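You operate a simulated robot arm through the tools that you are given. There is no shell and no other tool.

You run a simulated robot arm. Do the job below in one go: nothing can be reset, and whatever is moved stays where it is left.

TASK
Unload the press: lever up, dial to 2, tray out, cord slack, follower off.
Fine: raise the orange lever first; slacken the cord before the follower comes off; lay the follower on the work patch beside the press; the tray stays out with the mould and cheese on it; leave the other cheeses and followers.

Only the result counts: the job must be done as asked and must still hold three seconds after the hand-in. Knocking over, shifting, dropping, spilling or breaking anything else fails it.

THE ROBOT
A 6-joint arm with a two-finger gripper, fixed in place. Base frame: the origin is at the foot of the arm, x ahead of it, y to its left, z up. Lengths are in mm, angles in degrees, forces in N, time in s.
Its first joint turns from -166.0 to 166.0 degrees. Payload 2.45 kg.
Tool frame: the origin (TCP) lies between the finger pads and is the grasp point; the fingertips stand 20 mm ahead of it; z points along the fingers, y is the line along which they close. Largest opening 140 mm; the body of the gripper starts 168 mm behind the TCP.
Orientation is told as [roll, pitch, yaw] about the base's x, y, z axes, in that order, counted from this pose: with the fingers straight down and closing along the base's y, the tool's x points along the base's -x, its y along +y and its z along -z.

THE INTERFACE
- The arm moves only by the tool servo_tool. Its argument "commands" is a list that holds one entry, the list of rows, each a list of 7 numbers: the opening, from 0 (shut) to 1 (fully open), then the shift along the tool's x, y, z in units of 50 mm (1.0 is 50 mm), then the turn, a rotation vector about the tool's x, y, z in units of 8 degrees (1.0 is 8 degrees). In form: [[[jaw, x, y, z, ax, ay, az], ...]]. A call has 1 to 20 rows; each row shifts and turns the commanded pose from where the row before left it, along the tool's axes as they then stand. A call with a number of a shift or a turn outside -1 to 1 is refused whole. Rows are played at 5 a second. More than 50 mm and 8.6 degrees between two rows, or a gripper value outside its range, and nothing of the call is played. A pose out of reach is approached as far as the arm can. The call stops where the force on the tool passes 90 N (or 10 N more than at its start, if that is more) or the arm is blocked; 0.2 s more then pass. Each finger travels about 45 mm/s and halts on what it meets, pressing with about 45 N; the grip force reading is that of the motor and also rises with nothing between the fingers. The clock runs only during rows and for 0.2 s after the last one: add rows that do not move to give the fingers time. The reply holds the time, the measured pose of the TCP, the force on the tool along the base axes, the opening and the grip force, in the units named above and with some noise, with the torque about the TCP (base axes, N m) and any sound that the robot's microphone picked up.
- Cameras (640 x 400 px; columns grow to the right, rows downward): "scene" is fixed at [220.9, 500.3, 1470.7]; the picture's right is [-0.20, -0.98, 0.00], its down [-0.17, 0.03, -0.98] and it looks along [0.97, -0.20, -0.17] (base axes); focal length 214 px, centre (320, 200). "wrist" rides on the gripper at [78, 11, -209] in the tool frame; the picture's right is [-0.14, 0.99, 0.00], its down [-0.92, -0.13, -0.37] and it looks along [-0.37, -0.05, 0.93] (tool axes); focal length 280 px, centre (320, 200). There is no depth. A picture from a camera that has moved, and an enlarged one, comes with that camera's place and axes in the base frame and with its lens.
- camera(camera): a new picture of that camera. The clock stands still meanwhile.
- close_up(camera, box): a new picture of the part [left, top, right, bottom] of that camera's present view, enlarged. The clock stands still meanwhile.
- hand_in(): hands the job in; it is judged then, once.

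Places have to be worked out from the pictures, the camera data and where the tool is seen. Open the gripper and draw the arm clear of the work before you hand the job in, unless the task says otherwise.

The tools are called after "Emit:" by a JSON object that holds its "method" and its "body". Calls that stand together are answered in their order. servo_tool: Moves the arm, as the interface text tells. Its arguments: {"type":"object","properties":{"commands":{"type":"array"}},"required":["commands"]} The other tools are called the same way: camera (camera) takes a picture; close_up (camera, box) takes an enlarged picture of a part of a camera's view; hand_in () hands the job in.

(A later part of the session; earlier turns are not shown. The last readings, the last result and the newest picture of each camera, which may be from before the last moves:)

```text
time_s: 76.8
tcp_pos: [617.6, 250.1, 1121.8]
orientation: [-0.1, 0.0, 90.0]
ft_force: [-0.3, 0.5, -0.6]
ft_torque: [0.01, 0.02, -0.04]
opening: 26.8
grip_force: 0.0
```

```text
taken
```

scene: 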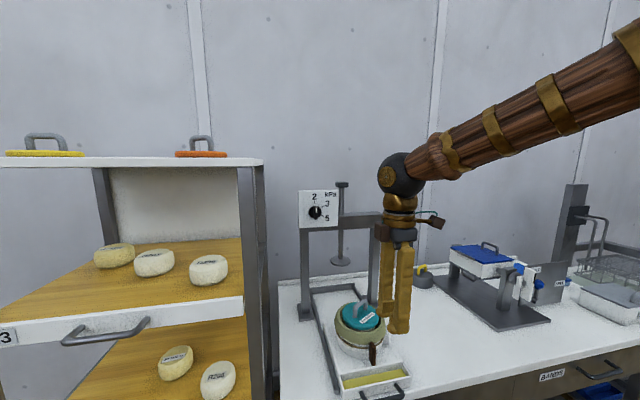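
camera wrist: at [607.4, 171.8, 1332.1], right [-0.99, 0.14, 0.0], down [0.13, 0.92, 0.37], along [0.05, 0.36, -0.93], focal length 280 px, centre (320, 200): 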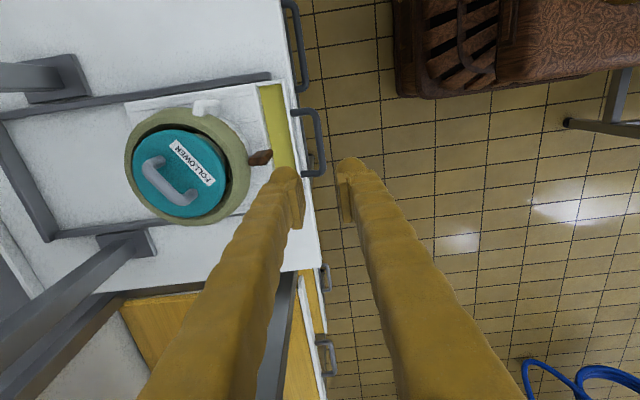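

The tray is out with the mould on it. I zoom in on the mould's cord, toggle and white block.

Emit:
{"method": "close_up", "body": {"camera": "scene", "box": [325, 290, 415, 400]}}

Emit:
{"method": "close_up", "body": {"camera": "wrist", "box": [100, 60, 300, 240]}}

Emit:
{"method": "close_up", "body": {"camera": "scene", "box": [330, 295, 390, 370]}}

```text
3.64 times, centred on (370, 345) of scene
camera zoom: at [220.9, 500.3, 1470.7], right [-0.2, -0.98, 0.0], down [-0.17, 0.03, -0.98], along [0.97, -0.2, -0.17], focal length 780 px, centre (138, -327)
```

zoom: 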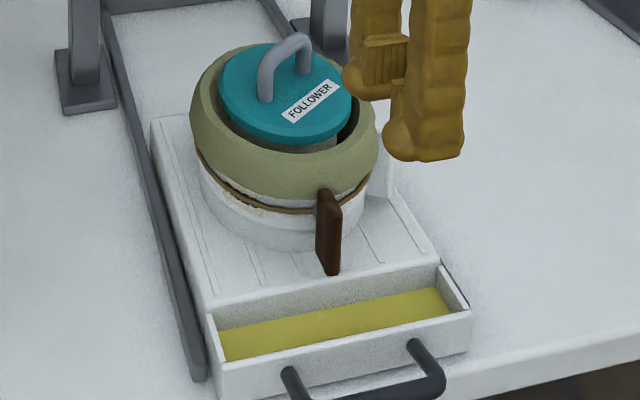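

```text
2.22 times, centred on (200, 150) of wrist
camera zoom: at [607.4, 171.8, 1332.1], right [-0.99, 0.14, 0.0], down [0.13, 0.92, 0.37], along [0.05, 0.36, -0.93], focal length 623 px, centre (587, 311)
```

zoom: 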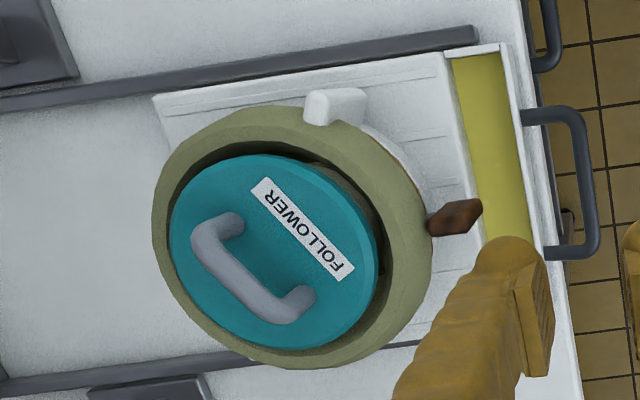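

```text
5.33 times, centred on (360, 332) of scene
camera zoom: at [220.9, 500.3, 1470.7], right [-0.2, -0.98, 0.0], down [-0.17, 0.03, -0.98], along [0.97, -0.2, -0.17], focal length 1144 px, centre (107, -507)
```

zoom: 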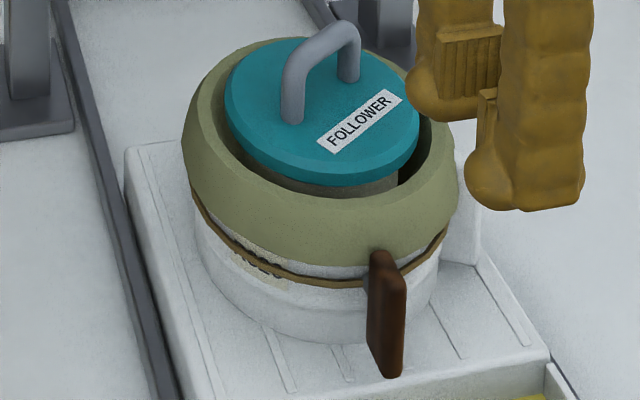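

The toggle appears to hang from about (715, 250, 959) at the cord down to about (694, 251, 909). To understand how it moves, I turn the tool back to yaw 0 and tilt it to view the mould's front up close.

Emit:
{"method": "servo_tool", "body": {"commands": [[[0.4, 0, 0, 0, 0, 0, 1], [0.4, 0, 0, 0, 0, 0, 1], [0.4, 0, 0, 0, 0, 0, 1], [0.4, 0, 0, 0, 0, 0, 1], [0.4, 0, 0, 0, 0, 0, 1], [0.4, 0, 0, 0, 0, 0, 1], [0.4, 0, 0, 0, 0, 0, 1], [0.4, 0, 0, 0, 0, 0, 1], [0.4, 0, 0, 0, 0, 0, 1], [0.4, 0, 0, 0, 0, 0, 1], [0.4, 0, 0, 0, 0, 0, 1], [0.4, 0, 0, 0, 0, 0, 0.25], [0.4, 0, 0, 0, 0, -1, 0], [0.4, 0, 0, 0, 0, -1, 0], [0.4, 0, 0, 0, 0, -1, 0], [0.4, 0, 0, 0, 0, 0, 0]]]}}

Emit:
{"method": "camera", "body": {"camera": "wrist"}}

```text
time_s: 80.2
tcp_pos: [617.5, 249.3, 1119.7]
orientation: [-0.1, -24.1, -0.1]
ft_force: [-0.2, 0.1, -0.2]
ft_torque: [0.01, 0.0, 0.04]
opening: 56.2
grip_force: 0.1
```

```text
taken
camera wrist: at [460.8, 260.9, 1278.6], right [0.13, 0.99, 0.06], down [0.69, -0.13, 0.71], along [0.71, -0.05, -0.7], focal length 280 px, centre (320, 200)
```

wrist: 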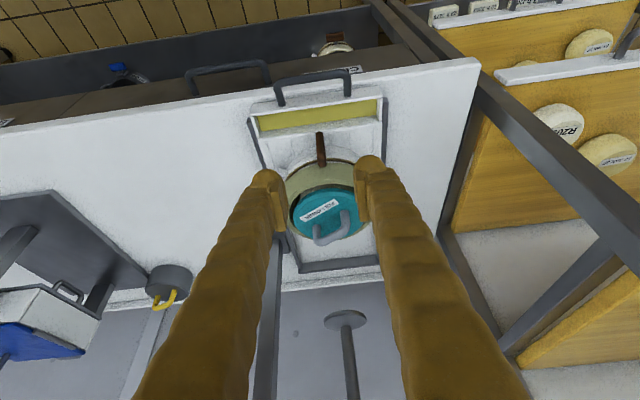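

I take enlarged views of the bench beside the press, for any marked patch, and of the toggle.

Emit:
{"method": "close_up", "body": {"camera": "wrist", "box": [0, 60, 260, 320]}}

Emit:
{"method": "close_up", "body": {"camera": "wrist", "box": [240, 60, 400, 200]}}

Emit:
{"method": "close_up", "body": {"camera": "scene", "box": [400, 260, 600, 400]}}

```text
1.54 times, centred on (130, 190) of wrist
camera zoom: at [460.8, 260.9, 1278.6], right [0.13, 0.99, 0.06], down [0.69, -0.13, 0.71], along [0.71, -0.05, -0.7], focal length 431 px, centre (612, 215)
```

zoom: 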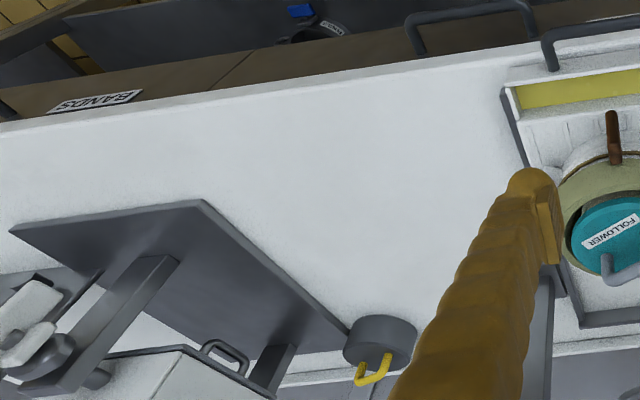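

```text
2.86 times, centred on (320, 130) of wrist
camera zoom: at [460.8, 260.9, 1278.6], right [0.13, 0.99, 0.06], down [0.69, -0.13, 0.71], along [0.71, -0.05, -0.7], focal length 801 px, centre (320, 400)
```

zoom: 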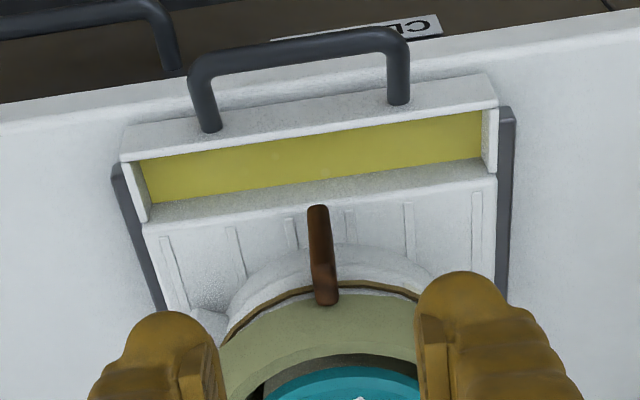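

```text
2.86 times, centred on (500, 330) of scene
camera zoom: at [220.9, 500.3, 1470.7], right [-0.2, -0.98, 0.0], down [-0.17, 0.03, -0.98], along [0.97, -0.2, -0.17], focal length 613 px, centre (-194, -171)
```

zoom: 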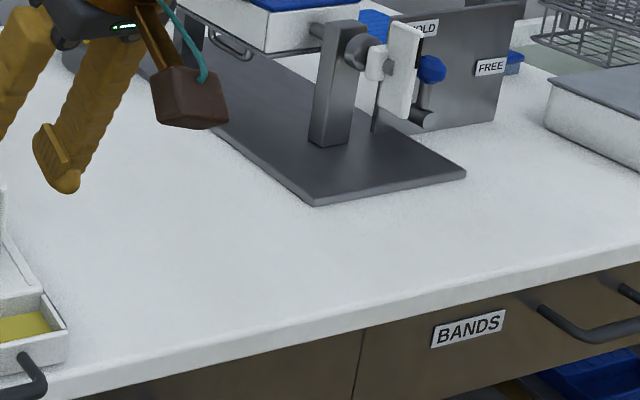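

There is no marked patch, so the "work patch" is the clear bench to the right of the press rails. Now I tilt and move closer to inspect the toggle's pivot.

Emit:
{"method": "servo_tool", "body": {"commands": [[[0.4, 0, 0, 0, 0, -0.9, 0], [0.4, 0, 0, 0, 0, -0.9, 0], [0.4, 0, 0, 0, 0, -0.82, 0], [0.4, 0.7, 0, 0.43, 0, 0, 0], [0.4, 0.7, 0, 0.43, 0, 0, 0], [0.4, 0, 0, 0, 0, 0, 0]]]}}

Emit:
{"method": "camera", "body": {"camera": "wrist"}}

Emit:
{"method": "close_up", "body": {"camera": "wrist", "box": [240, 60, 400, 220]}}

```text
time_s: 81.6
tcp_pos: [594.2, 248.3, 1038.1]
orientation: [-0.1, -44.9, -0.1]
ft_force: [-0.4, -0.3, -0.2]
ft_torque: [-0.01, 0.0, 0.01]
opening: 56.1
grip_force: 0.1
```

```text
taken
camera wrist: at [392.0, 260.4, 1131.0], right [0.1, 0.99, 0.1], down [0.39, -0.13, 0.91], along [0.92, -0.05, -0.4], focal length 280 px, centre (320, 200)
```

wrist: 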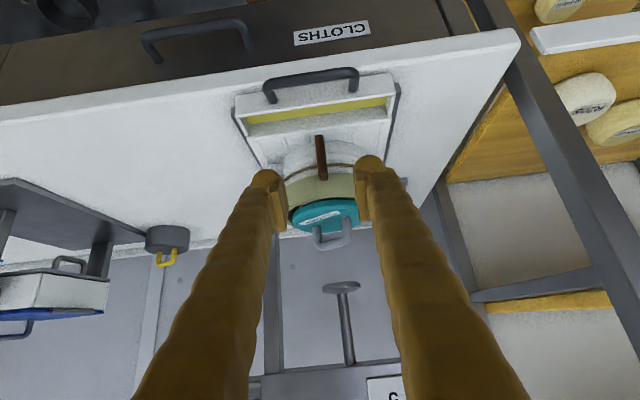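

```text
2.50 times, centred on (320, 140) of wrist
camera zoom: at [392.0, 260.4, 1131.0], right [0.1, 0.99, 0.1], down [0.39, -0.13, 0.91], along [0.92, -0.05, -0.4], focal length 701 px, centre (320, 350)
```

zoom: 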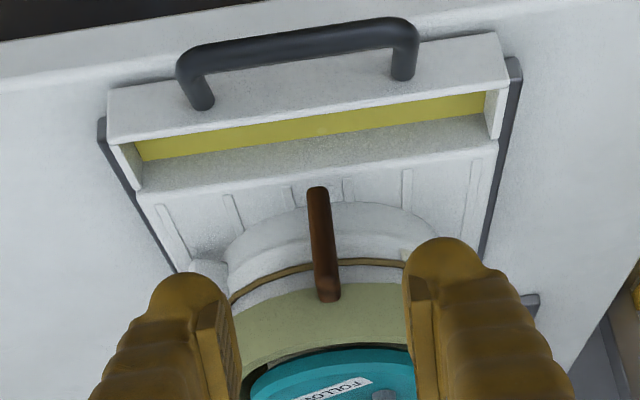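

From this view the toggle runs from about (715, 250, 960) at the cord to (694, 251, 909), leaning outward ~22°. I tilt further toward horizontal and lower to get a level front view of it from a standoff.

Emit:
{"method": "servo_tool", "body": {"commands": [[[0.4, 0, 0, 0, 0, -1, 0], [0.4, 0, 0, 0, 0, -1, 0], [0.4, 0, 0, 0, 0, -0.88, 0], [0.4, 0, 0, 0, 0, 0, 0]]]}}

Emit:
{"method": "camera", "body": {"camera": "wrist"}}

Emit:
{"method": "camera", "body": {"camera": "scene"}}

```text
time_s: 82.6
tcp_pos: [621.0, 269.5, 1057.6]
orientation: [0.0, -67.9, 0.0]
ft_force: [0.1, -0.4, 1.0]
ft_torque: [-0.05, -0.01, 0.02]
opening: 55.8
grip_force: 0.1
out of reach, approached as far as the arm can: row 2, 3
```

```text
taken
camera wrist: at [397.6, 281.3, 1064.1], right [0.05, 0.99, 0.13], down [0.0, -0.13, 0.99], along [1.0, -0.05, -0.01], focal length 280 px, centre (320, 200)
```

wrist: 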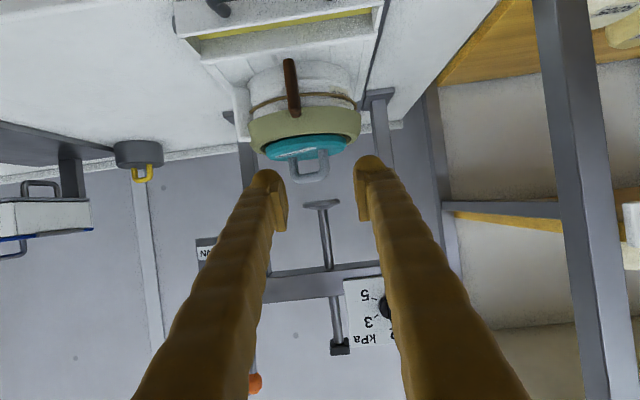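

```text
taken
```

scene: 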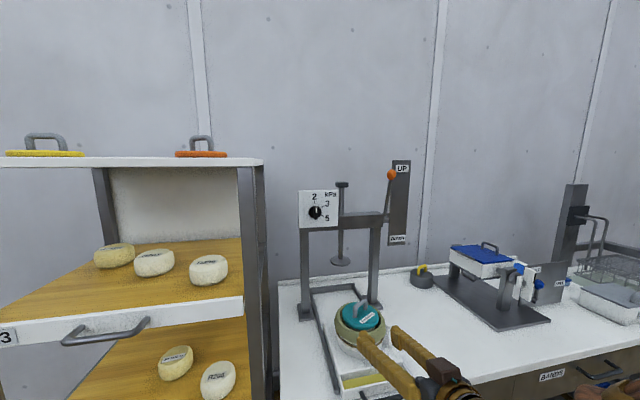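

The arm met its near-reach limit and ended at (621, 270, 1058) with pitch −68, all clear of objects. I zoom in on the toggle from here.

Emit:
{"method": "close_up", "body": {"camera": "wrist", "box": [230, 30, 380, 190]}}

Emit:
{"method": "close_up", "body": {"camera": "scene", "box": [325, 295, 405, 385]}}

```text
2.50 times, centred on (305, 110) of wrist
camera zoom: at [397.6, 281.3, 1064.1], right [0.05, 0.99, 0.13], down [0.0, -0.13, 0.99], along [1.0, -0.05, -0.01], focal length 701 px, centre (358, 425)
```

zoom: 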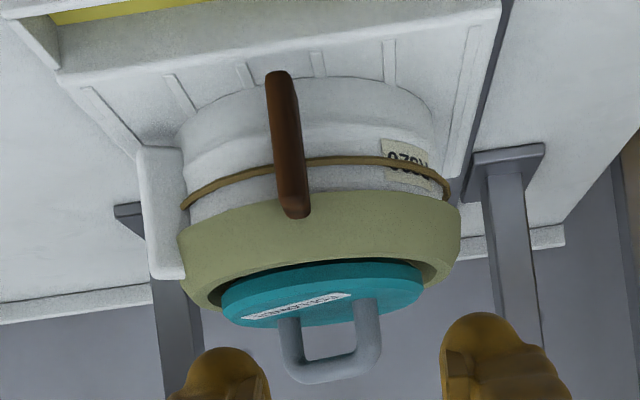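

```text
4.44 times, centred on (365, 340) of scene
camera zoom: at [220.9, 500.3, 1470.7], right [-0.2, -0.98, 0.0], down [-0.17, 0.03, -0.98], along [0.97, -0.2, -0.17], focal length 953 px, centre (120, -422)
```

zoom: 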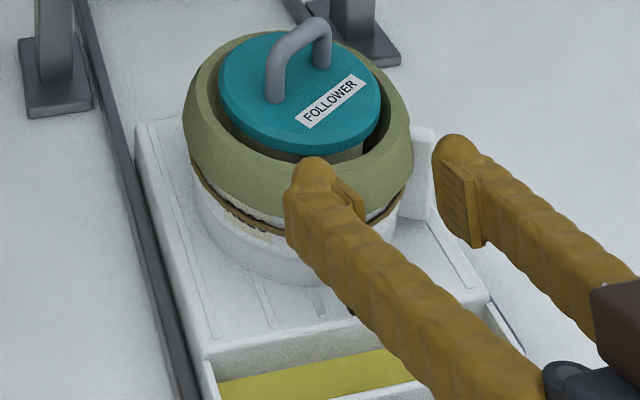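

The cord runs round the white body (front at about x≈727, z≈937) and the toggle hangs from the ring's lower edge over it, so it should swing outward and up. I set pitch −55 and go to a standoff in front of the toggle.

Emit:
{"method": "servo_tool", "body": {"commands": [[[0.28, 0, 0, 0, 0, 0.81, 0], [0.28, 0, 0, 0, 0, 0.8, 0], [0.28, 0.39, -0.127, 0.533, 0, 0, 0], [0.28, 0.39, -0.127, 0.533, 0, 0, 0], [0.28, 0.39, -0.127, 0.533, 0, 0, 0], [0.28, 0, 0, 0, 0, 0, 0]]]}}

Emit:
{"method": "camera", "body": {"camera": "wrist"}}

Emit:
{"method": "close_up", "body": {"camera": "scene", "box": [325, 295, 405, 385]}}

```text
time_s: 84.0
tcp_pos: [654.5, 252.5, 964.2]
orientation: [0.0, -55.3, 0.0]
ft_force: [0.0, 0.0, 0.2]
ft_torque: [0.0, -0.04, 0.03]
opening: 39.2
grip_force: 0.1
```

```text
taken
camera wrist: at [439.3, 263.9, 1020.2], right [0.08, 0.99, 0.11], down [0.22, -0.13, 0.97], along [0.97, -0.05, -0.23], focal length 280 px, centre (320, 200)
```

wrist: 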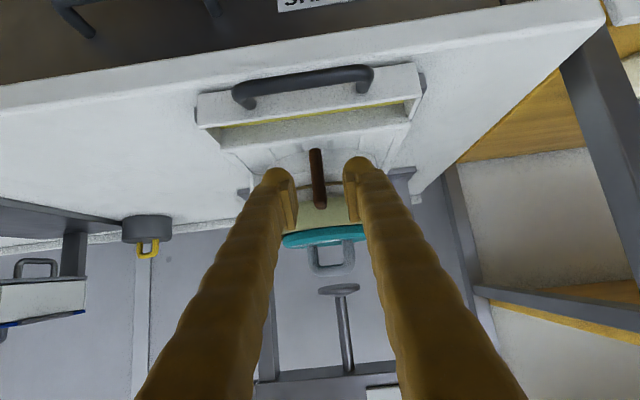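

```text
4.44 times, centred on (365, 340) of scene
camera zoom: at [220.9, 500.3, 1470.7], right [-0.2, -0.98, 0.0], down [-0.17, 0.03, -0.98], along [0.97, -0.2, -0.17], focal length 953 px, centre (120, -422)
```

zoom: 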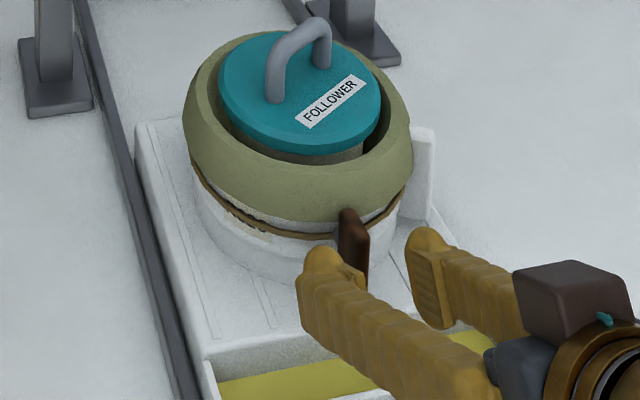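

The toggle lies between the fingers in line with the tool axis. A close-up confirms before I advance.

Emit:
{"method": "close_up", "body": {"camera": "wrist", "box": [250, 120, 390, 240]}}

```text
3.33 times, centred on (320, 180) of wrist
camera zoom: at [439.3, 263.9, 1020.2], right [0.08, 0.99, 0.11], down [0.22, -0.13, 0.97], along [0.97, -0.05, -0.23], focal length 935 px, centre (320, 267)
```

zoom: 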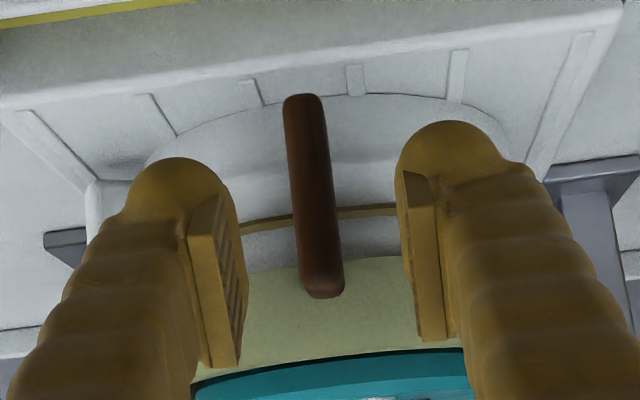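

Toggle centre is at y≈250.5; I shift 2 mm and advance along the tool axis.

Emit:
{"method": "servo_tool", "body": {"commands": [[[0.28, 0, -0.045, 0.3, 0, 0, 0], [0.28, 0, 0, 0.3, 0, 0, 0], [0.28, 0, 0, 0.2, 0, 0, 0], [0.28, 0, 0, 0.1, 0, 0, 0], [0.28, 0, 0, 0, 0, 0, 0]]]}}

Emit:
{"method": "close_up", "body": {"camera": "wrist", "box": [250, 120, 390, 240]}}

Emit:
{"method": "close_up", "body": {"camera": "scene", "box": [335, 305, 395, 365]}}

```text
time_s: 85.2
tcp_pos: [691.1, 250.0, 939.6]
orientation: [-0.1, -55.1, 0.0]
ft_force: [1.2, -0.7, -0.2]
ft_torque: [-0.01, 0.02, 0.0]
opening: 39.0
grip_force: 0.0
```

```text
3.33 times, centred on (320, 180) of wrist
camera zoom: at [474.9, 260.9, 995.1], right [0.08, 0.99, 0.11], down [0.22, -0.13, 0.97], along [0.97, -0.05, -0.23], focal length 935 px, centre (320, 267)
```

zoom: 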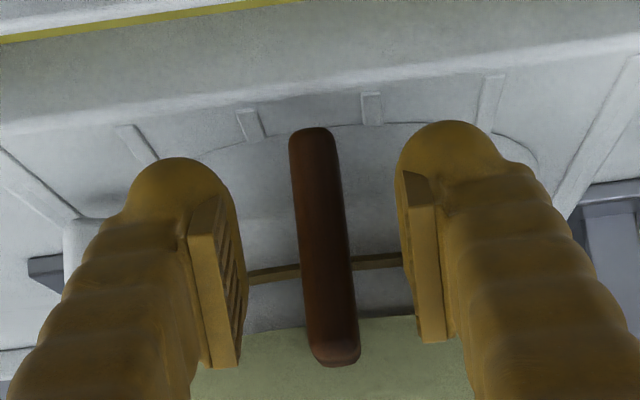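

```text
6.67 times, centred on (365, 335) of scene
camera zoom: at [220.9, 500.3, 1470.7], right [-0.2, -0.98, 0.0], down [-0.17, 0.03, -0.98], along [0.97, -0.2, -0.17], focal length 1430 px, centre (20, -700)
```

zoom: 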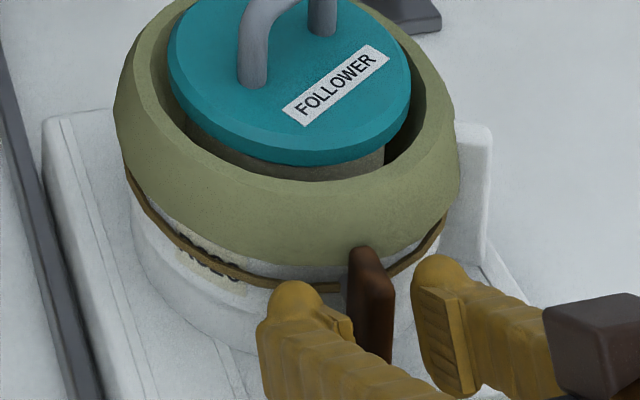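

The toggle is about 14 mm ahead of the TCP. I advance 4–5 mm more and close gently on it.

Emit:
{"method": "servo_tool", "body": {"commands": [[[0.28, 0.02, 0.01, 0.1, 0, 0, 0], [0.28, 0, 0, 0, 0, 0, 0], [0, 0, 0, 0, 0, 0, 0], [0, 0, 0, 0, 0, 0, 0], [0, 0, 0, 0, 0, 0, 0], [0, 0, 0, 0, 0, 0, 0]]]}}

Emit:
{"method": "close_up", "body": {"camera": "wrist", "box": [250, 120, 390, 240]}}

Emit:
{"method": "close_up", "body": {"camera": "scene", "box": [335, 305, 395, 365]}}

```text
time_s: 86.6
tcp_pos: [694.7, 250.7, 935.0]
orientation: [-0.1, -55.2, 0.1]
ft_force: [1.2, -0.9, 0.1]
ft_torque: [0.01, 0.07, -0.03]
opening: 10.8
grip_force: 37.8
```

```text
3.33 times, centred on (320, 180) of wrist
camera zoom: at [478.1, 262.0, 991.1], right [0.08, 0.99, 0.11], down [0.22, -0.13, 0.97], along [0.97, -0.05, -0.23], focal length 935 px, centre (320, 267)
```

zoom: 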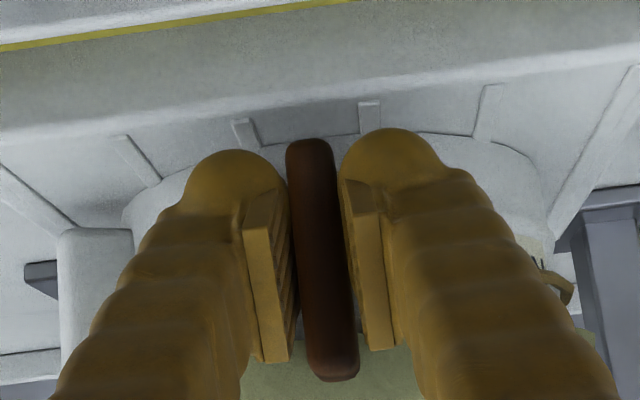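

```text
6.67 times, centred on (365, 335) of scene
camera zoom: at [220.9, 500.3, 1470.7], right [-0.2, -0.98, 0.0], down [-0.17, 0.03, -0.98], along [0.97, -0.2, -0.17], focal length 1430 px, centre (20, -700)
```

zoom: 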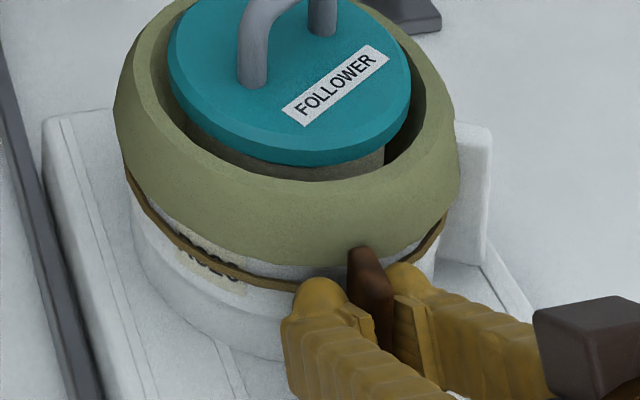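

The toggle is held with almost no side load. I try the first 8° of a swing outward about its upper end, rotating the tool with it, and check the force.

Emit:
{"method": "servo_tool", "body": {"commands": [[[0, -0.005, 0, -0.0447, 0, 0.5, 0], [0, -0.005, 0, -0.0447, 0, 0.5, 0], [0, 0, 0, 0, 0, 0, 0]]]}}

Emit:
{"method": "close_up", "body": {"camera": "scene", "box": [335, 305, 395, 365]}}

```text
time_s: 87.4
tcp_pos: [691.2, 249.3, 938.0]
orientation: [0.0, -47.3, -0.1]
ft_force: [3.7, 0.6, 2.0]
ft_torque: [-0.03, -1.08, 0.04]
opening: 10.7
grip_force: 37.8
```

```text
6.67 times, centred on (365, 335) of scene
camera zoom: at [220.9, 500.3, 1470.7], right [-0.2, -0.98, 0.0], down [-0.17, 0.03, -0.98], along [0.97, -0.2, -0.17], focal length 1430 px, centre (20, -700)
```

zoom: 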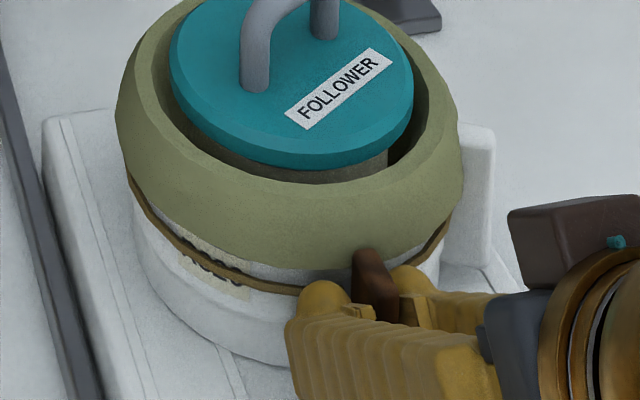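

The torque rose to −1.1 Nm about y. I look from the wrist to see whether the toggle turned with the tool or is slipping in the grip.

Emit:
{"method": "close_up", "body": {"camera": "wrist", "box": [250, 120, 390, 240]}}

Emit:
{"method": "close_up", "body": {"camera": "scene", "box": [325, 295, 405, 385]}}

```text
3.33 times, centred on (320, 180) of wrist
camera zoom: at [484.8, 261.3, 1023.3], right [0.09, 0.99, 0.1], down [0.36, -0.13, 0.93], along [0.93, -0.05, -0.36], focal length 935 px, centre (320, 267)
```

zoom: 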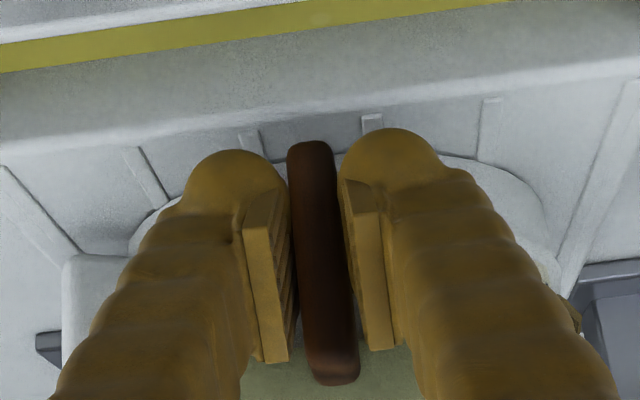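

```text
4.44 times, centred on (365, 340) of scene
camera zoom: at [220.9, 500.3, 1470.7], right [-0.2, -0.98, 0.0], down [-0.17, 0.03, -0.98], along [0.97, -0.2, -0.17], focal length 953 px, centre (120, -422)
```

zoom: 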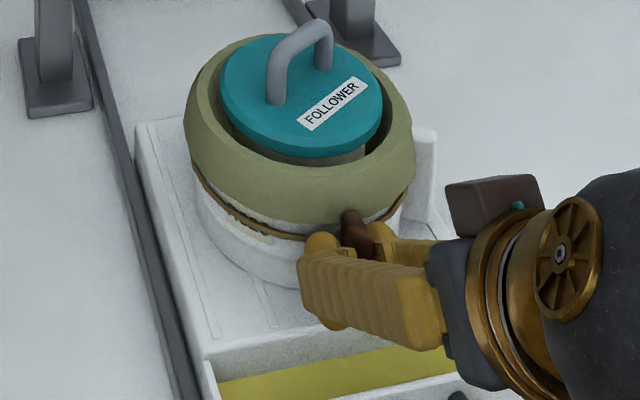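

The toggle turned with the tool, as a hinge with some resistance, and the mould stayed put within a couple of millimetres. I continue the swing in small steps.

Emit:
{"method": "servo_tool", "body": {"commands": [[[0, -0.005, 0, -0.0447, 0, 0.5, 0], [0, -0.005, 0, -0.0447, 0, 0.5, 0], [0, 0, 0, 0, 0, 0, 0]]]}}

Emit:
{"method": "close_up", "body": {"camera": "scene", "box": [325, 295, 405, 385]}}

Emit:
{"method": "close_up", "body": {"camera": "wrist", "box": [250, 120, 390, 240]}}

```text
time_s: 88.2
tcp_pos: [685.8, 249.9, 941.5]
orientation: [0.0, -39.2, 0.1]
ft_force: [3.9, -0.5, -0.2]
ft_torque: [-0.02, -0.77, 0.04]
opening: 10.8
grip_force: 38.2
```

```text
4.44 times, centred on (365, 340) of scene
camera zoom: at [220.9, 500.3, 1470.7], right [-0.2, -0.98, 0.0], down [-0.17, 0.03, -0.98], along [0.97, -0.2, -0.17], focal length 953 px, centre (120, -422)
```

zoom: 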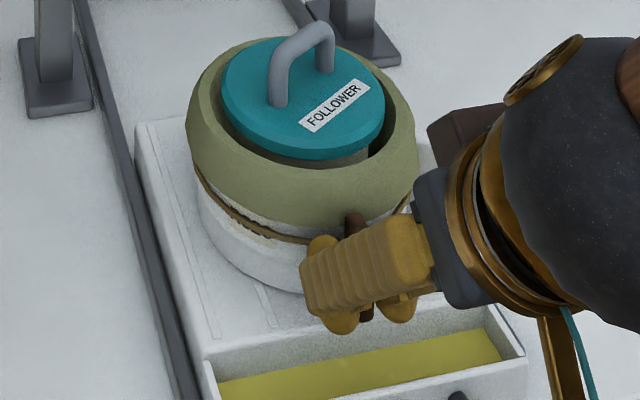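

```text
3.33 times, centred on (320, 180) of wrist
camera zoom: at [494.6, 261.1, 1054.4], right [0.11, 0.99, 0.09], down [0.48, -0.13, 0.87], along [0.87, -0.05, -0.49], focal length 935 px, centre (320, 267)
```

zoom: 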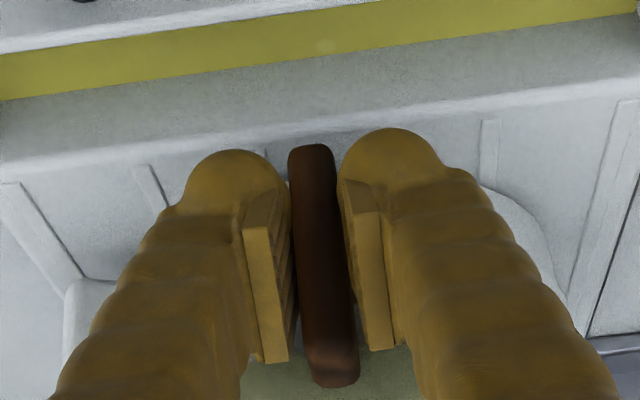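

The mould crept about 4 mm toward the robot, so the real pivot is lower than I assumed, near cord height (z≈946). I push back those 4 mm and continue rotating about the corrected pivot.

Emit:
{"method": "servo_tool", "body": {"commands": [[[0, -0.031, 0, 0.025, 0, 0, 0], [0, -0.031, 0, 0.025, 0, 0, 0], [0, -0.0156, 0, -0.0282, 0, 0.5, 0], [0, -0.0156, 0, -0.0282, 0, 0.5, 0], [0, 0, 0, 0, 0, 0, 0]]]}}

Emit:
{"method": "close_up", "body": {"camera": "scene", "box": [325, 295, 405, 385]}}

Emit:
{"method": "close_up", "body": {"camera": "wrist", "box": [250, 120, 390, 240]}}

```text
time_s: 89.4
tcp_pos: [691.6, 248.8, 943.9]
orientation: [0.0, -31.2, -0.1]
ft_force: [1.5, 0.8, 1.3]
ft_torque: [-0.01, -1.14, 0.03]
opening: 10.9
grip_force: 38.3
```

```text
4.44 times, centred on (365, 340) of scene
camera zoom: at [220.9, 500.3, 1470.7], right [-0.2, -0.98, 0.0], down [-0.17, 0.03, -0.98], along [0.97, -0.2, -0.17], focal length 953 px, centre (120, -422)
```

zoom: 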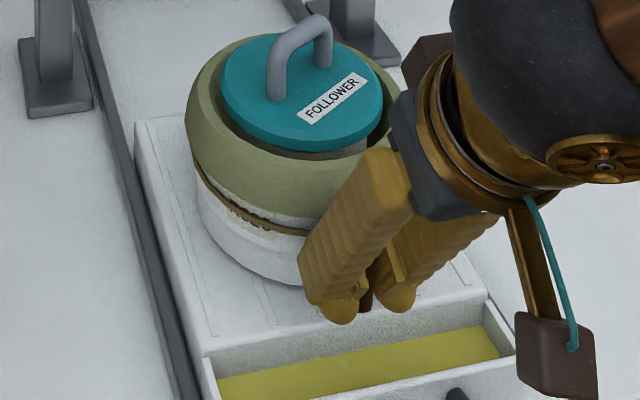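

```text
3.33 times, centred on (320, 180) of wrist
camera zoom: at [516.6, 260.5, 1083.3], right [0.12, 0.99, 0.07], down [0.6, -0.13, 0.79], along [0.79, -0.05, -0.61], focal length 935 px, centre (320, 267)
```

zoom: 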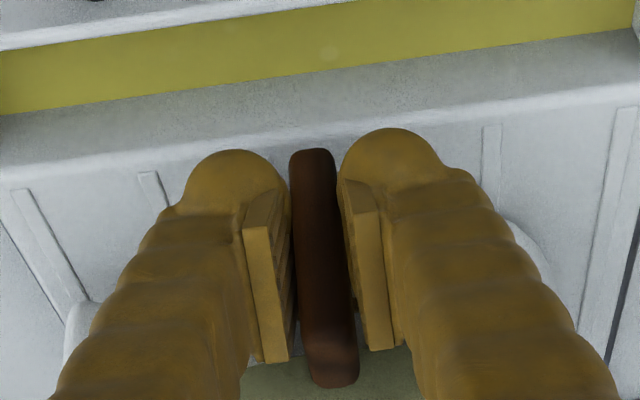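

The mould is back in place and the toggle keeps turning (24° so far). I continue about the same pivot.

Emit:
{"method": "servo_tool", "body": {"commands": [[[0, -0.0156, 0, -0.0282, 0, 0.5, 0], [0, -0.0156, 0, -0.0282, 0, 0.5, 0], [0, -0.0156, 0, -0.0282, 0, 0.5, 0], [0, -0.0156, 0, -0.0282, 0, 0.5, 0], [0, 0, 0, 0, 0, 0, 0]]]}}

Emit:
{"method": "close_up", "body": {"camera": "scene", "box": [325, 295, 405, 385]}}

Emit:
{"method": "close_up", "body": {"camera": "wrist", "box": [230, 110, 410, 260]}}

```text
time_s: 90.6
tcp_pos: [691.9, 249.8, 951.2]
orientation: [0.1, -15.2, 0.0]
ft_force: [4.8, 0.2, 0.5]
ft_torque: [-0.01, -1.03, -0.03]
opening: 10.8
grip_force: 38.2
```

```text
4.44 times, centred on (365, 340) of scene
camera zoom: at [220.9, 500.3, 1470.7], right [-0.2, -0.98, 0.0], down [-0.17, 0.03, -0.98], along [0.97, -0.2, -0.17], focal length 953 px, centre (120, -422)
```

zoom: 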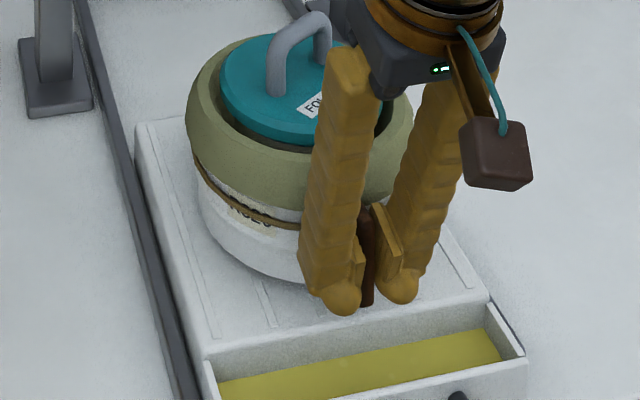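

```text
2.67 times, centred on (320, 185) of wrist
camera zoom: at [562.2, 260.8, 1132.8], right [0.13, 0.99, 0.04], down [0.79, -0.13, 0.6], along [0.6, -0.05, -0.8], focal length 748 px, centre (320, 240)
```

zoom: 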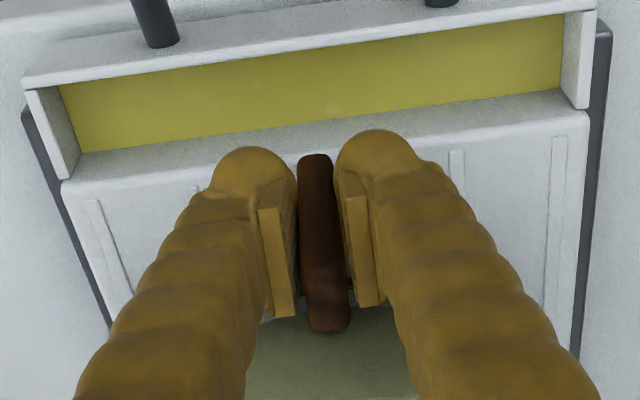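

Comparing projections, the toggle has mostly stayed in place and the pads slipped around it (constant ~1 Nm friction), so it does not hinge about y. I release it, back off along the tool axis, and look again before trying another direction.

Emit:
{"method": "servo_tool", "body": {"commands": [[[0.28, 0, 0, 0, 0, 0, 0], [0.28, 0, 0, 0, 0, 0, 0], [0.28, 0, 0, 0, 0, 0, 0], [0.28, 0, 0, -0.6, 0, 0, 0], [0.28, 0, 0, -0.8, 0, 0, 0], [0.28, 0, 0, -0.8, 0, 0, 0], [0.28, 0, 0, 0, 0, 0, 0]]]}}

Emit:
{"method": "camera", "body": {"camera": "wrist"}}

Emit:
{"method": "close_up", "body": {"camera": "scene", "box": [325, 295, 405, 385]}}

```text
time_s: 92.2
tcp_pos: [660.4, 250.2, 1057.0]
orientation: [-0.1, -15.2, 0.1]
ft_force: [0.1, 0.0, -0.4]
ft_torque: [0.02, 0.0, -0.01]
opening: 39.2
grip_force: 0.1
```

```text
taken
camera wrist: at [531.0, 262.2, 1238.7], right [0.13, 0.99, 0.04], down [0.79, -0.13, 0.6], along [0.6, -0.05, -0.8], focal length 280 px, centre (320, 200)
```

wrist: 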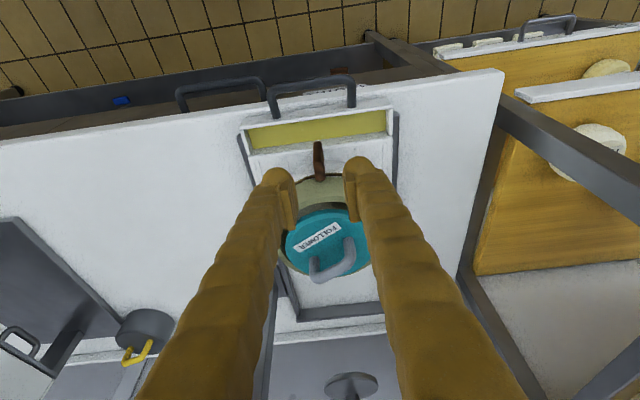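

```text
4.44 times, centred on (365, 340) of scene
camera zoom: at [220.9, 500.3, 1470.7], right [-0.2, -0.98, 0.0], down [-0.17, 0.03, -0.98], along [0.97, -0.2, -0.17], focal length 953 px, centre (120, -422)
```

zoom: 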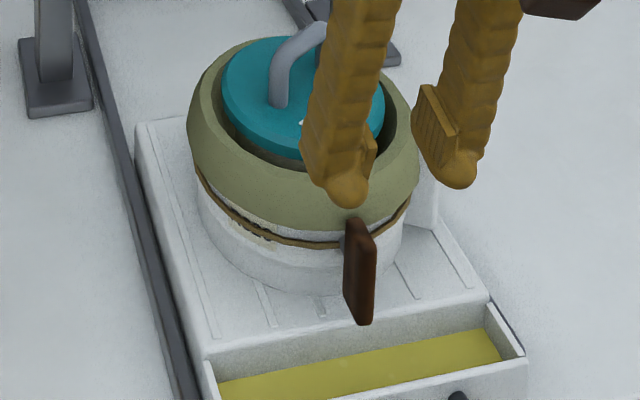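

I can now see what looks like a pivot pin between the toggle and the mould at cord level. I zoom in on it.

Emit:
{"method": "close_up", "body": {"camera": "scene", "box": [345, 325, 375, 375]}}

Emit:
{"method": "close_up", "body": {"camera": "wrist", "box": [270, 120, 370, 200]}}

```text
8.00 times, centred on (360, 350) of scene
camera zoom: at [220.9, 500.3, 1470.7], right [-0.2, -0.98, 0.0], down [-0.17, 0.03, -0.98], along [0.97, -0.2, -0.17], focal length 1716 px, centre (0, -1000)
```

zoom: 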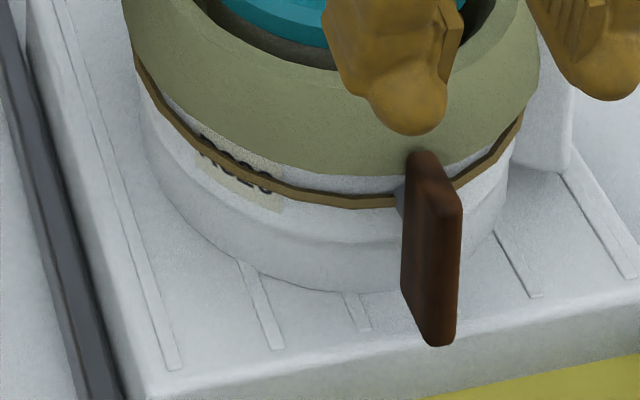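

```text
5.00 times, centred on (320, 160) of wrist
camera zoom: at [531.0, 262.2, 1238.7], right [0.13, 0.99, 0.04], down [0.79, -0.13, 0.6], along [0.6, -0.05, -0.8], focal length 1402 px, centre (320, 400)
```

zoom: 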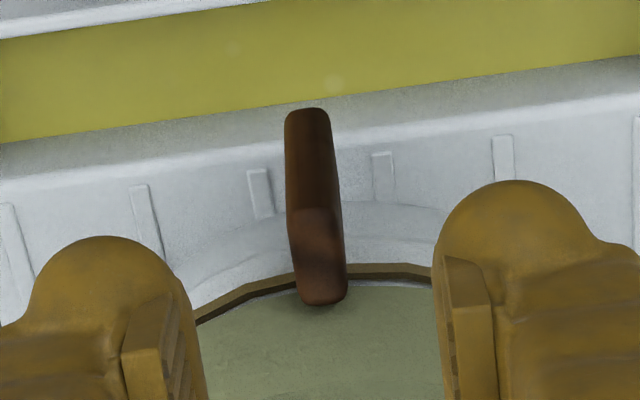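

The toggle is a vertical wing (about x 683–712, z 904–965, 13 mm thick) on a radial pin at about z≈942, so it must turn about the x axis like a knob. I bring the tool toward horizontal in stages, clear of the mould, checking reach.

Emit:
{"method": "servo_tool", "body": {"commands": [[[0.28, 0, 0, 0, 0, -1, 0], [0.28, 0, 0, 0, 0, -1, 0], [0.28, 0, 0, 0, 0, -1, 0], [0.28, 0, 0, 0, 0, -1, 0], [0.28, 0, 0, 0, 0, -1, 0], [0.28, 0, 0, 0, 0, -1, 0], [0.28, 0, 0, 0, 0, 0, 0]]]}}

```text
time_s: 93.8
tcp_pos: [662.4, 249.5, 1056.7]
orientation: [-0.1, -63.3, 0.0]
ft_force: [0.3, 0.1, 0.5]
ft_torque: [0.02, 0.02, -0.01]
opening: 39.5
grip_force: 0.1
```

Emit:
{"method": "servo_tool", "body": {"commands": [[[0.28, 0, 0, 0, 0, -1, 0], [0.28, 0, 0, 0, 0, -1, 0], [0.28, 0, 0, 0, 0, 0, 0]]]}}

Emit:
{"method": "close_up", "body": {"camera": "wrist", "box": [220, 60, 400, 220]}}

```text
time_s: 94.6
tcp_pos: [678.4, 260.8, 1065.7]
orientation: [-0.3, -79.2, 0.1]
ft_force: [0.0, 0.2, 0.1]
ft_torque: [-0.02, -0.01, 0.06]
opening: 39.3
grip_force: 0.0
out of reach, approached as far as the arm can: row 2
```

```text
2.50 times, centred on (310, 140) of wrist
camera zoom: at [458.8, 273.4, 1029.3], right [0.03, 0.99, 0.13], down [-0.19, -0.13, 0.97], along [0.98, -0.05, 0.18], focal length 701 px, centre (345, 350)
```

zoom: 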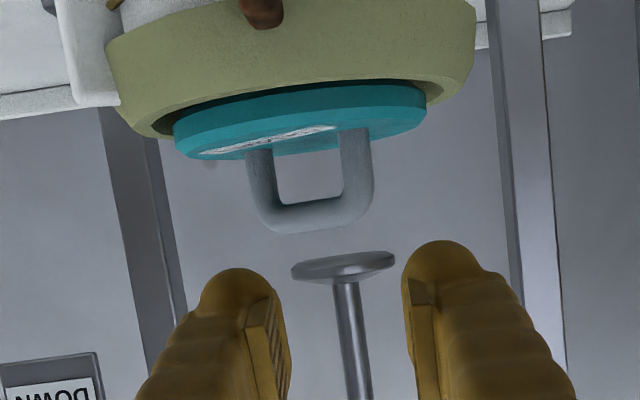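

Horizontal is out of reach this close in, but pitch −55 worked, and from there I can turn the tool about the pin's x axis with the wing's lower end going to −y. I return to pitch −55 and the standoff.

Emit:
{"method": "servo_tool", "body": {"commands": [[[0.28, 0, 0, 0, 0, 1, 0], [0.28, 0, 0, 0, 0, 1, 0], [0.28, 0, 0, 0, 0, 1, 0], [0.28, 0.676, -0.069, 0.21, 0, 0, 0], [0.28, 0.676, -0.069, 0.21, 0, 0, 0], [0.28, 0.676, -0.069, 0.21, 0, 0, 0], [0.28, 0, 0, 0, 0, 0, 0]]]}}

Emit:
{"method": "close_up", "body": {"camera": "wrist", "box": [250, 120, 390, 240]}}

Emit:
{"method": "close_up", "body": {"camera": "scene", "box": [325, 305, 395, 375]}}

```text
time_s: 96.2
tcp_pos: [645.4, 251.7, 963.2]
orientation: [-0.1, -55.1, -0.1]
ft_force: [-0.2, 0.3, 0.4]
ft_torque: [0.01, 0.03, 0.0]
opening: 39.3
grip_force: 0.0
```

```text
3.33 times, centred on (320, 180) of wrist
camera zoom: at [429.6, 263.0, 1018.4], right [0.08, 0.99, 0.11], down [0.22, -0.13, 0.97], along [0.97, -0.05, -0.23], focal length 935 px, centre (320, 267)
```

zoom: 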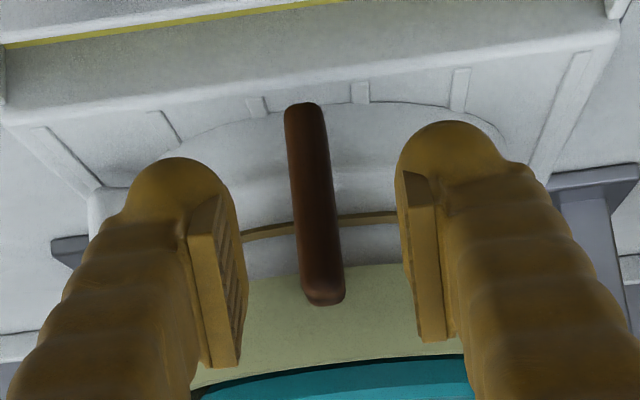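

```text
5.71 times, centred on (360, 340) of scene
camera zoom: at [220.9, 500.3, 1470.7], right [-0.2, -0.98, 0.0], down [-0.17, 0.03, -0.98], along [0.97, -0.2, -0.17], focal length 1226 px, centre (91, -600)
```

zoom: 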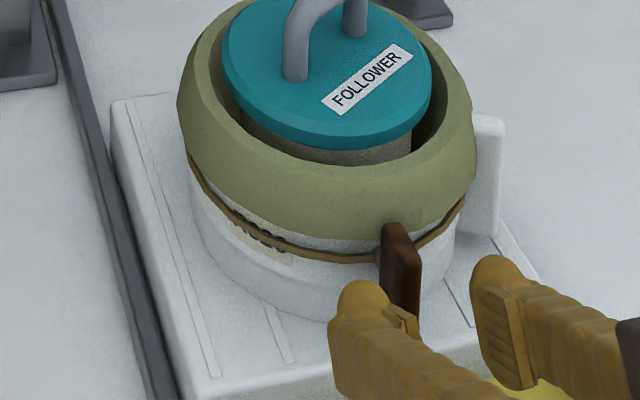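

The wing is vertical, centred at about y 250.2, z 936.5. I move in so the TCP sits on the pin's axis, then close on it.

Emit:
{"method": "servo_tool", "body": {"commands": [[[0.28, -0.013, -0.01, 0.33, 0, 0, 0], [0.28, -0.013, -0.01, 0.33, 0, 0, 0], [0.28, -0.013, -0.01, 0.33, 0, 0, 0], [0.28, 0, 0, 0, 0, 0, 0], [0, 0, 0, 0, 0, 0, 0], [0, 0, 0, 0, 0, 0, 0], [0, 0, 0, 0, 0, 0, 0], [0, 0, 0, 0, 0, 0, 0]]]}}

Emit:
{"method": "close_up", "body": {"camera": "wrist", "box": [250, 120, 390, 240]}}

Emit:
{"method": "close_up", "body": {"camera": "scene", "box": [325, 305, 395, 375]}}

```text
time_s: 98.0
tcp_pos: [687.6, 249.2, 937.2]
orientation: [-0.1, -55.3, 0.0]
ft_force: [1.6, -0.3, -0.2]
ft_torque: [0.01, 0.01, -0.04]
opening: 11.0
grip_force: 38.1
```

```text
3.33 times, centred on (320, 180) of wrist
camera zoom: at [471.9, 261.4, 991.9], right [0.08, 0.99, 0.11], down [0.22, -0.13, 0.97], along [0.97, -0.05, -0.23], focal length 935 px, centre (320, 267)
```

zoom: 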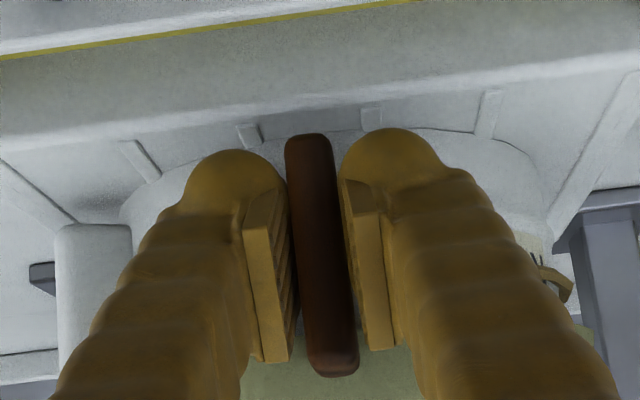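

```text
5.71 times, centred on (360, 340) of scene
camera zoom: at [220.9, 500.3, 1470.7], right [-0.2, -0.98, 0.0], down [-0.17, 0.03, -0.98], along [0.97, -0.2, -0.17], focal length 1226 px, centre (91, -600)
```

zoom: 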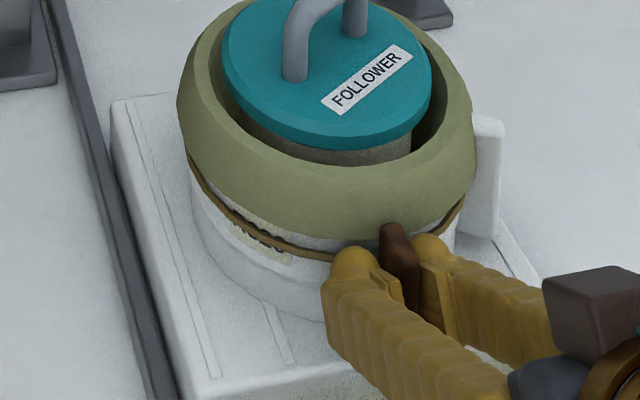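

Gripped with no side load. I twist 8° about the base x axis (lower end toward −y) and check the torque and the mould.

Emit:
{"method": "servo_tool", "body": {"commands": [[[0, 0, 0, 0, 0.285, 0, -0.411], [0, 0, 0, 0, 0.285, 0, -0.411], [0, 0, 0, 0, 0, 0, 0]]]}}

Emit:
{"method": "close_up", "body": {"camera": "scene", "box": [325, 305, 395, 375]}}

Emit:
{"method": "close_up", "body": {"camera": "wrist", "box": [250, 120, 390, 240]}}

```text
time_s: 98.8
tcp_pos: [688.2, 249.6, 936.3]
orientation: [-13.9, -54.3, 11.4]
ft_force: [-0.7, 0.1, -1.0]
ft_torque: [0.03, 0.54, -0.08]
opening: 10.5
grip_force: 38.3
```

```text
5.71 times, centred on (360, 340) of scene
camera zoom: at [220.9, 500.3, 1470.7], right [-0.2, -0.98, 0.0], down [-0.17, 0.03, -0.98], along [0.97, -0.2, -0.17], focal length 1226 px, centre (91, -600)
```

zoom: 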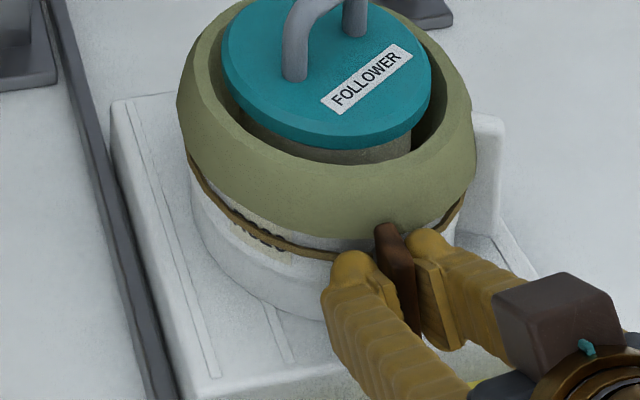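

```text
3.33 times, centred on (320, 180) of wrist
camera zoom: at [472.3, 268.5, 990.4], right [0.08, 1.0, -0.03], down [0.22, 0.01, 0.97], along [0.97, -0.08, -0.22], focal length 935 px, centre (320, 267)
```

zoom: 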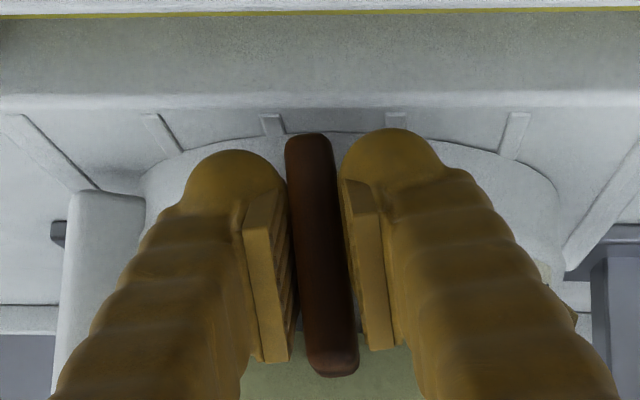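

The wing turned freely with the tool and the mould did not move, so this is the right axis. I continue turning.

Emit:
{"method": "servo_tool", "body": {"commands": [[[0, 0, 0, 0, 0.427, 0, -0.617], [0, 0, 0, 0, 0.427, 0, -0.617], [0, 0, 0, 0, 0.427, 0, -0.617], [0, 0, 0, 0, 0.427, 0, -0.617], [0, 0, 0, 0, 0, 0, 0]]]}}

Emit:
{"method": "close_up", "body": {"camera": "scene", "box": [325, 305, 395, 375]}}

Emit:
{"method": "close_up", "body": {"camera": "wrist", "box": [230, 100, 410, 260]}}

```text
time_s: 100.0
tcp_pos: [688.3, 250.3, 938.6]
orientation: [-47.7, -44.0, 37.4]
ft_force: [-0.8, 0.9, -0.4]
ft_torque: [0.03, -0.03, 0.06]
opening: 10.7
grip_force: 38.3
```

```text
5.71 times, centred on (360, 340) of scene
camera zoom: at [220.9, 500.3, 1470.7], right [-0.2, -0.98, 0.0], down [-0.17, 0.03, -0.98], along [0.97, -0.2, -0.17], focal length 1226 px, centre (91, -600)
```

zoom: 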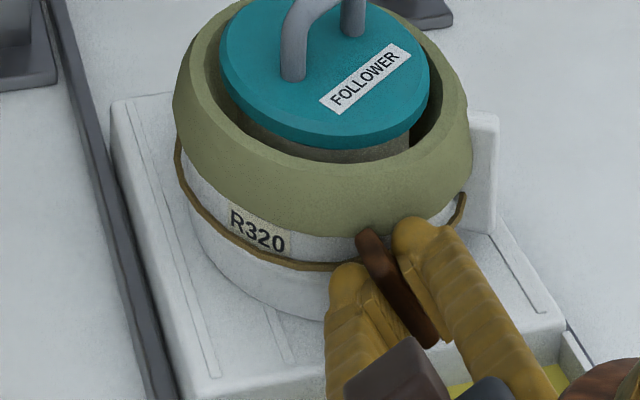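

```text
2.50 times, centred on (320, 180) of wrist
camera zoom: at [472.4, 289.2, 979.1], right [0.08, 0.9, -0.43], down [0.22, 0.41, 0.89], along [0.97, -0.17, -0.17], focal length 701 px, centre (320, 250)
```

zoom: 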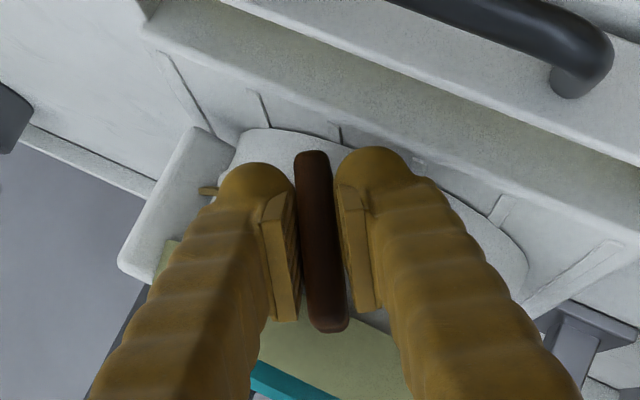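

The cord is visibly loosening and the R320 label shows. I continue turning toward 90°.

Emit:
{"method": "servo_tool", "body": {"commands": [[[0, 0, 0, 0, 0.427, 0, -0.617], [0, 0, 0, 0, 0.427, 0, -0.617], [0, 0, 0, 0, 0.427, 0, -0.617], [0, 0, 0, 0, 0.427, 0, -0.617], [0, 0, 0, 0, 0, 0, 0]]]}}

Emit:
{"method": "close_up", "body": {"camera": "scene", "box": [325, 305, 395, 375]}}

```text
time_s: 101.2
tcp_pos: [689.0, 250.4, 937.5]
orientation: [-69.0, -27.2, 50.1]
ft_force: [0.2, 0.4, 0.1]
ft_torque: [-0.03, 0.1, -0.06]
opening: 10.9
grip_force: 37.8
```

```text
5.71 times, centred on (360, 340) of scene
camera zoom: at [220.9, 500.3, 1470.7], right [-0.2, -0.98, 0.0], down [-0.17, 0.03, -0.98], along [0.97, -0.2, -0.17], focal length 1226 px, centre (91, -600)
```

zoom: 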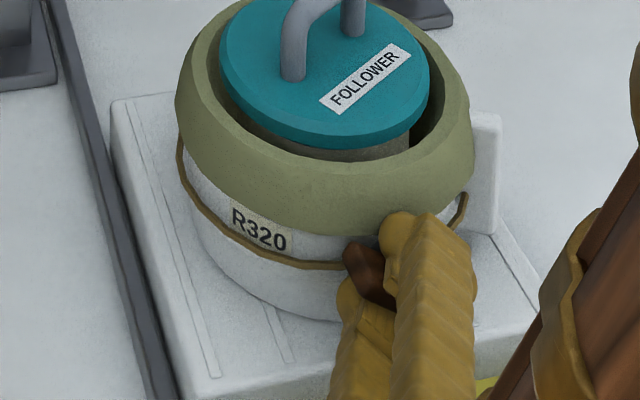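

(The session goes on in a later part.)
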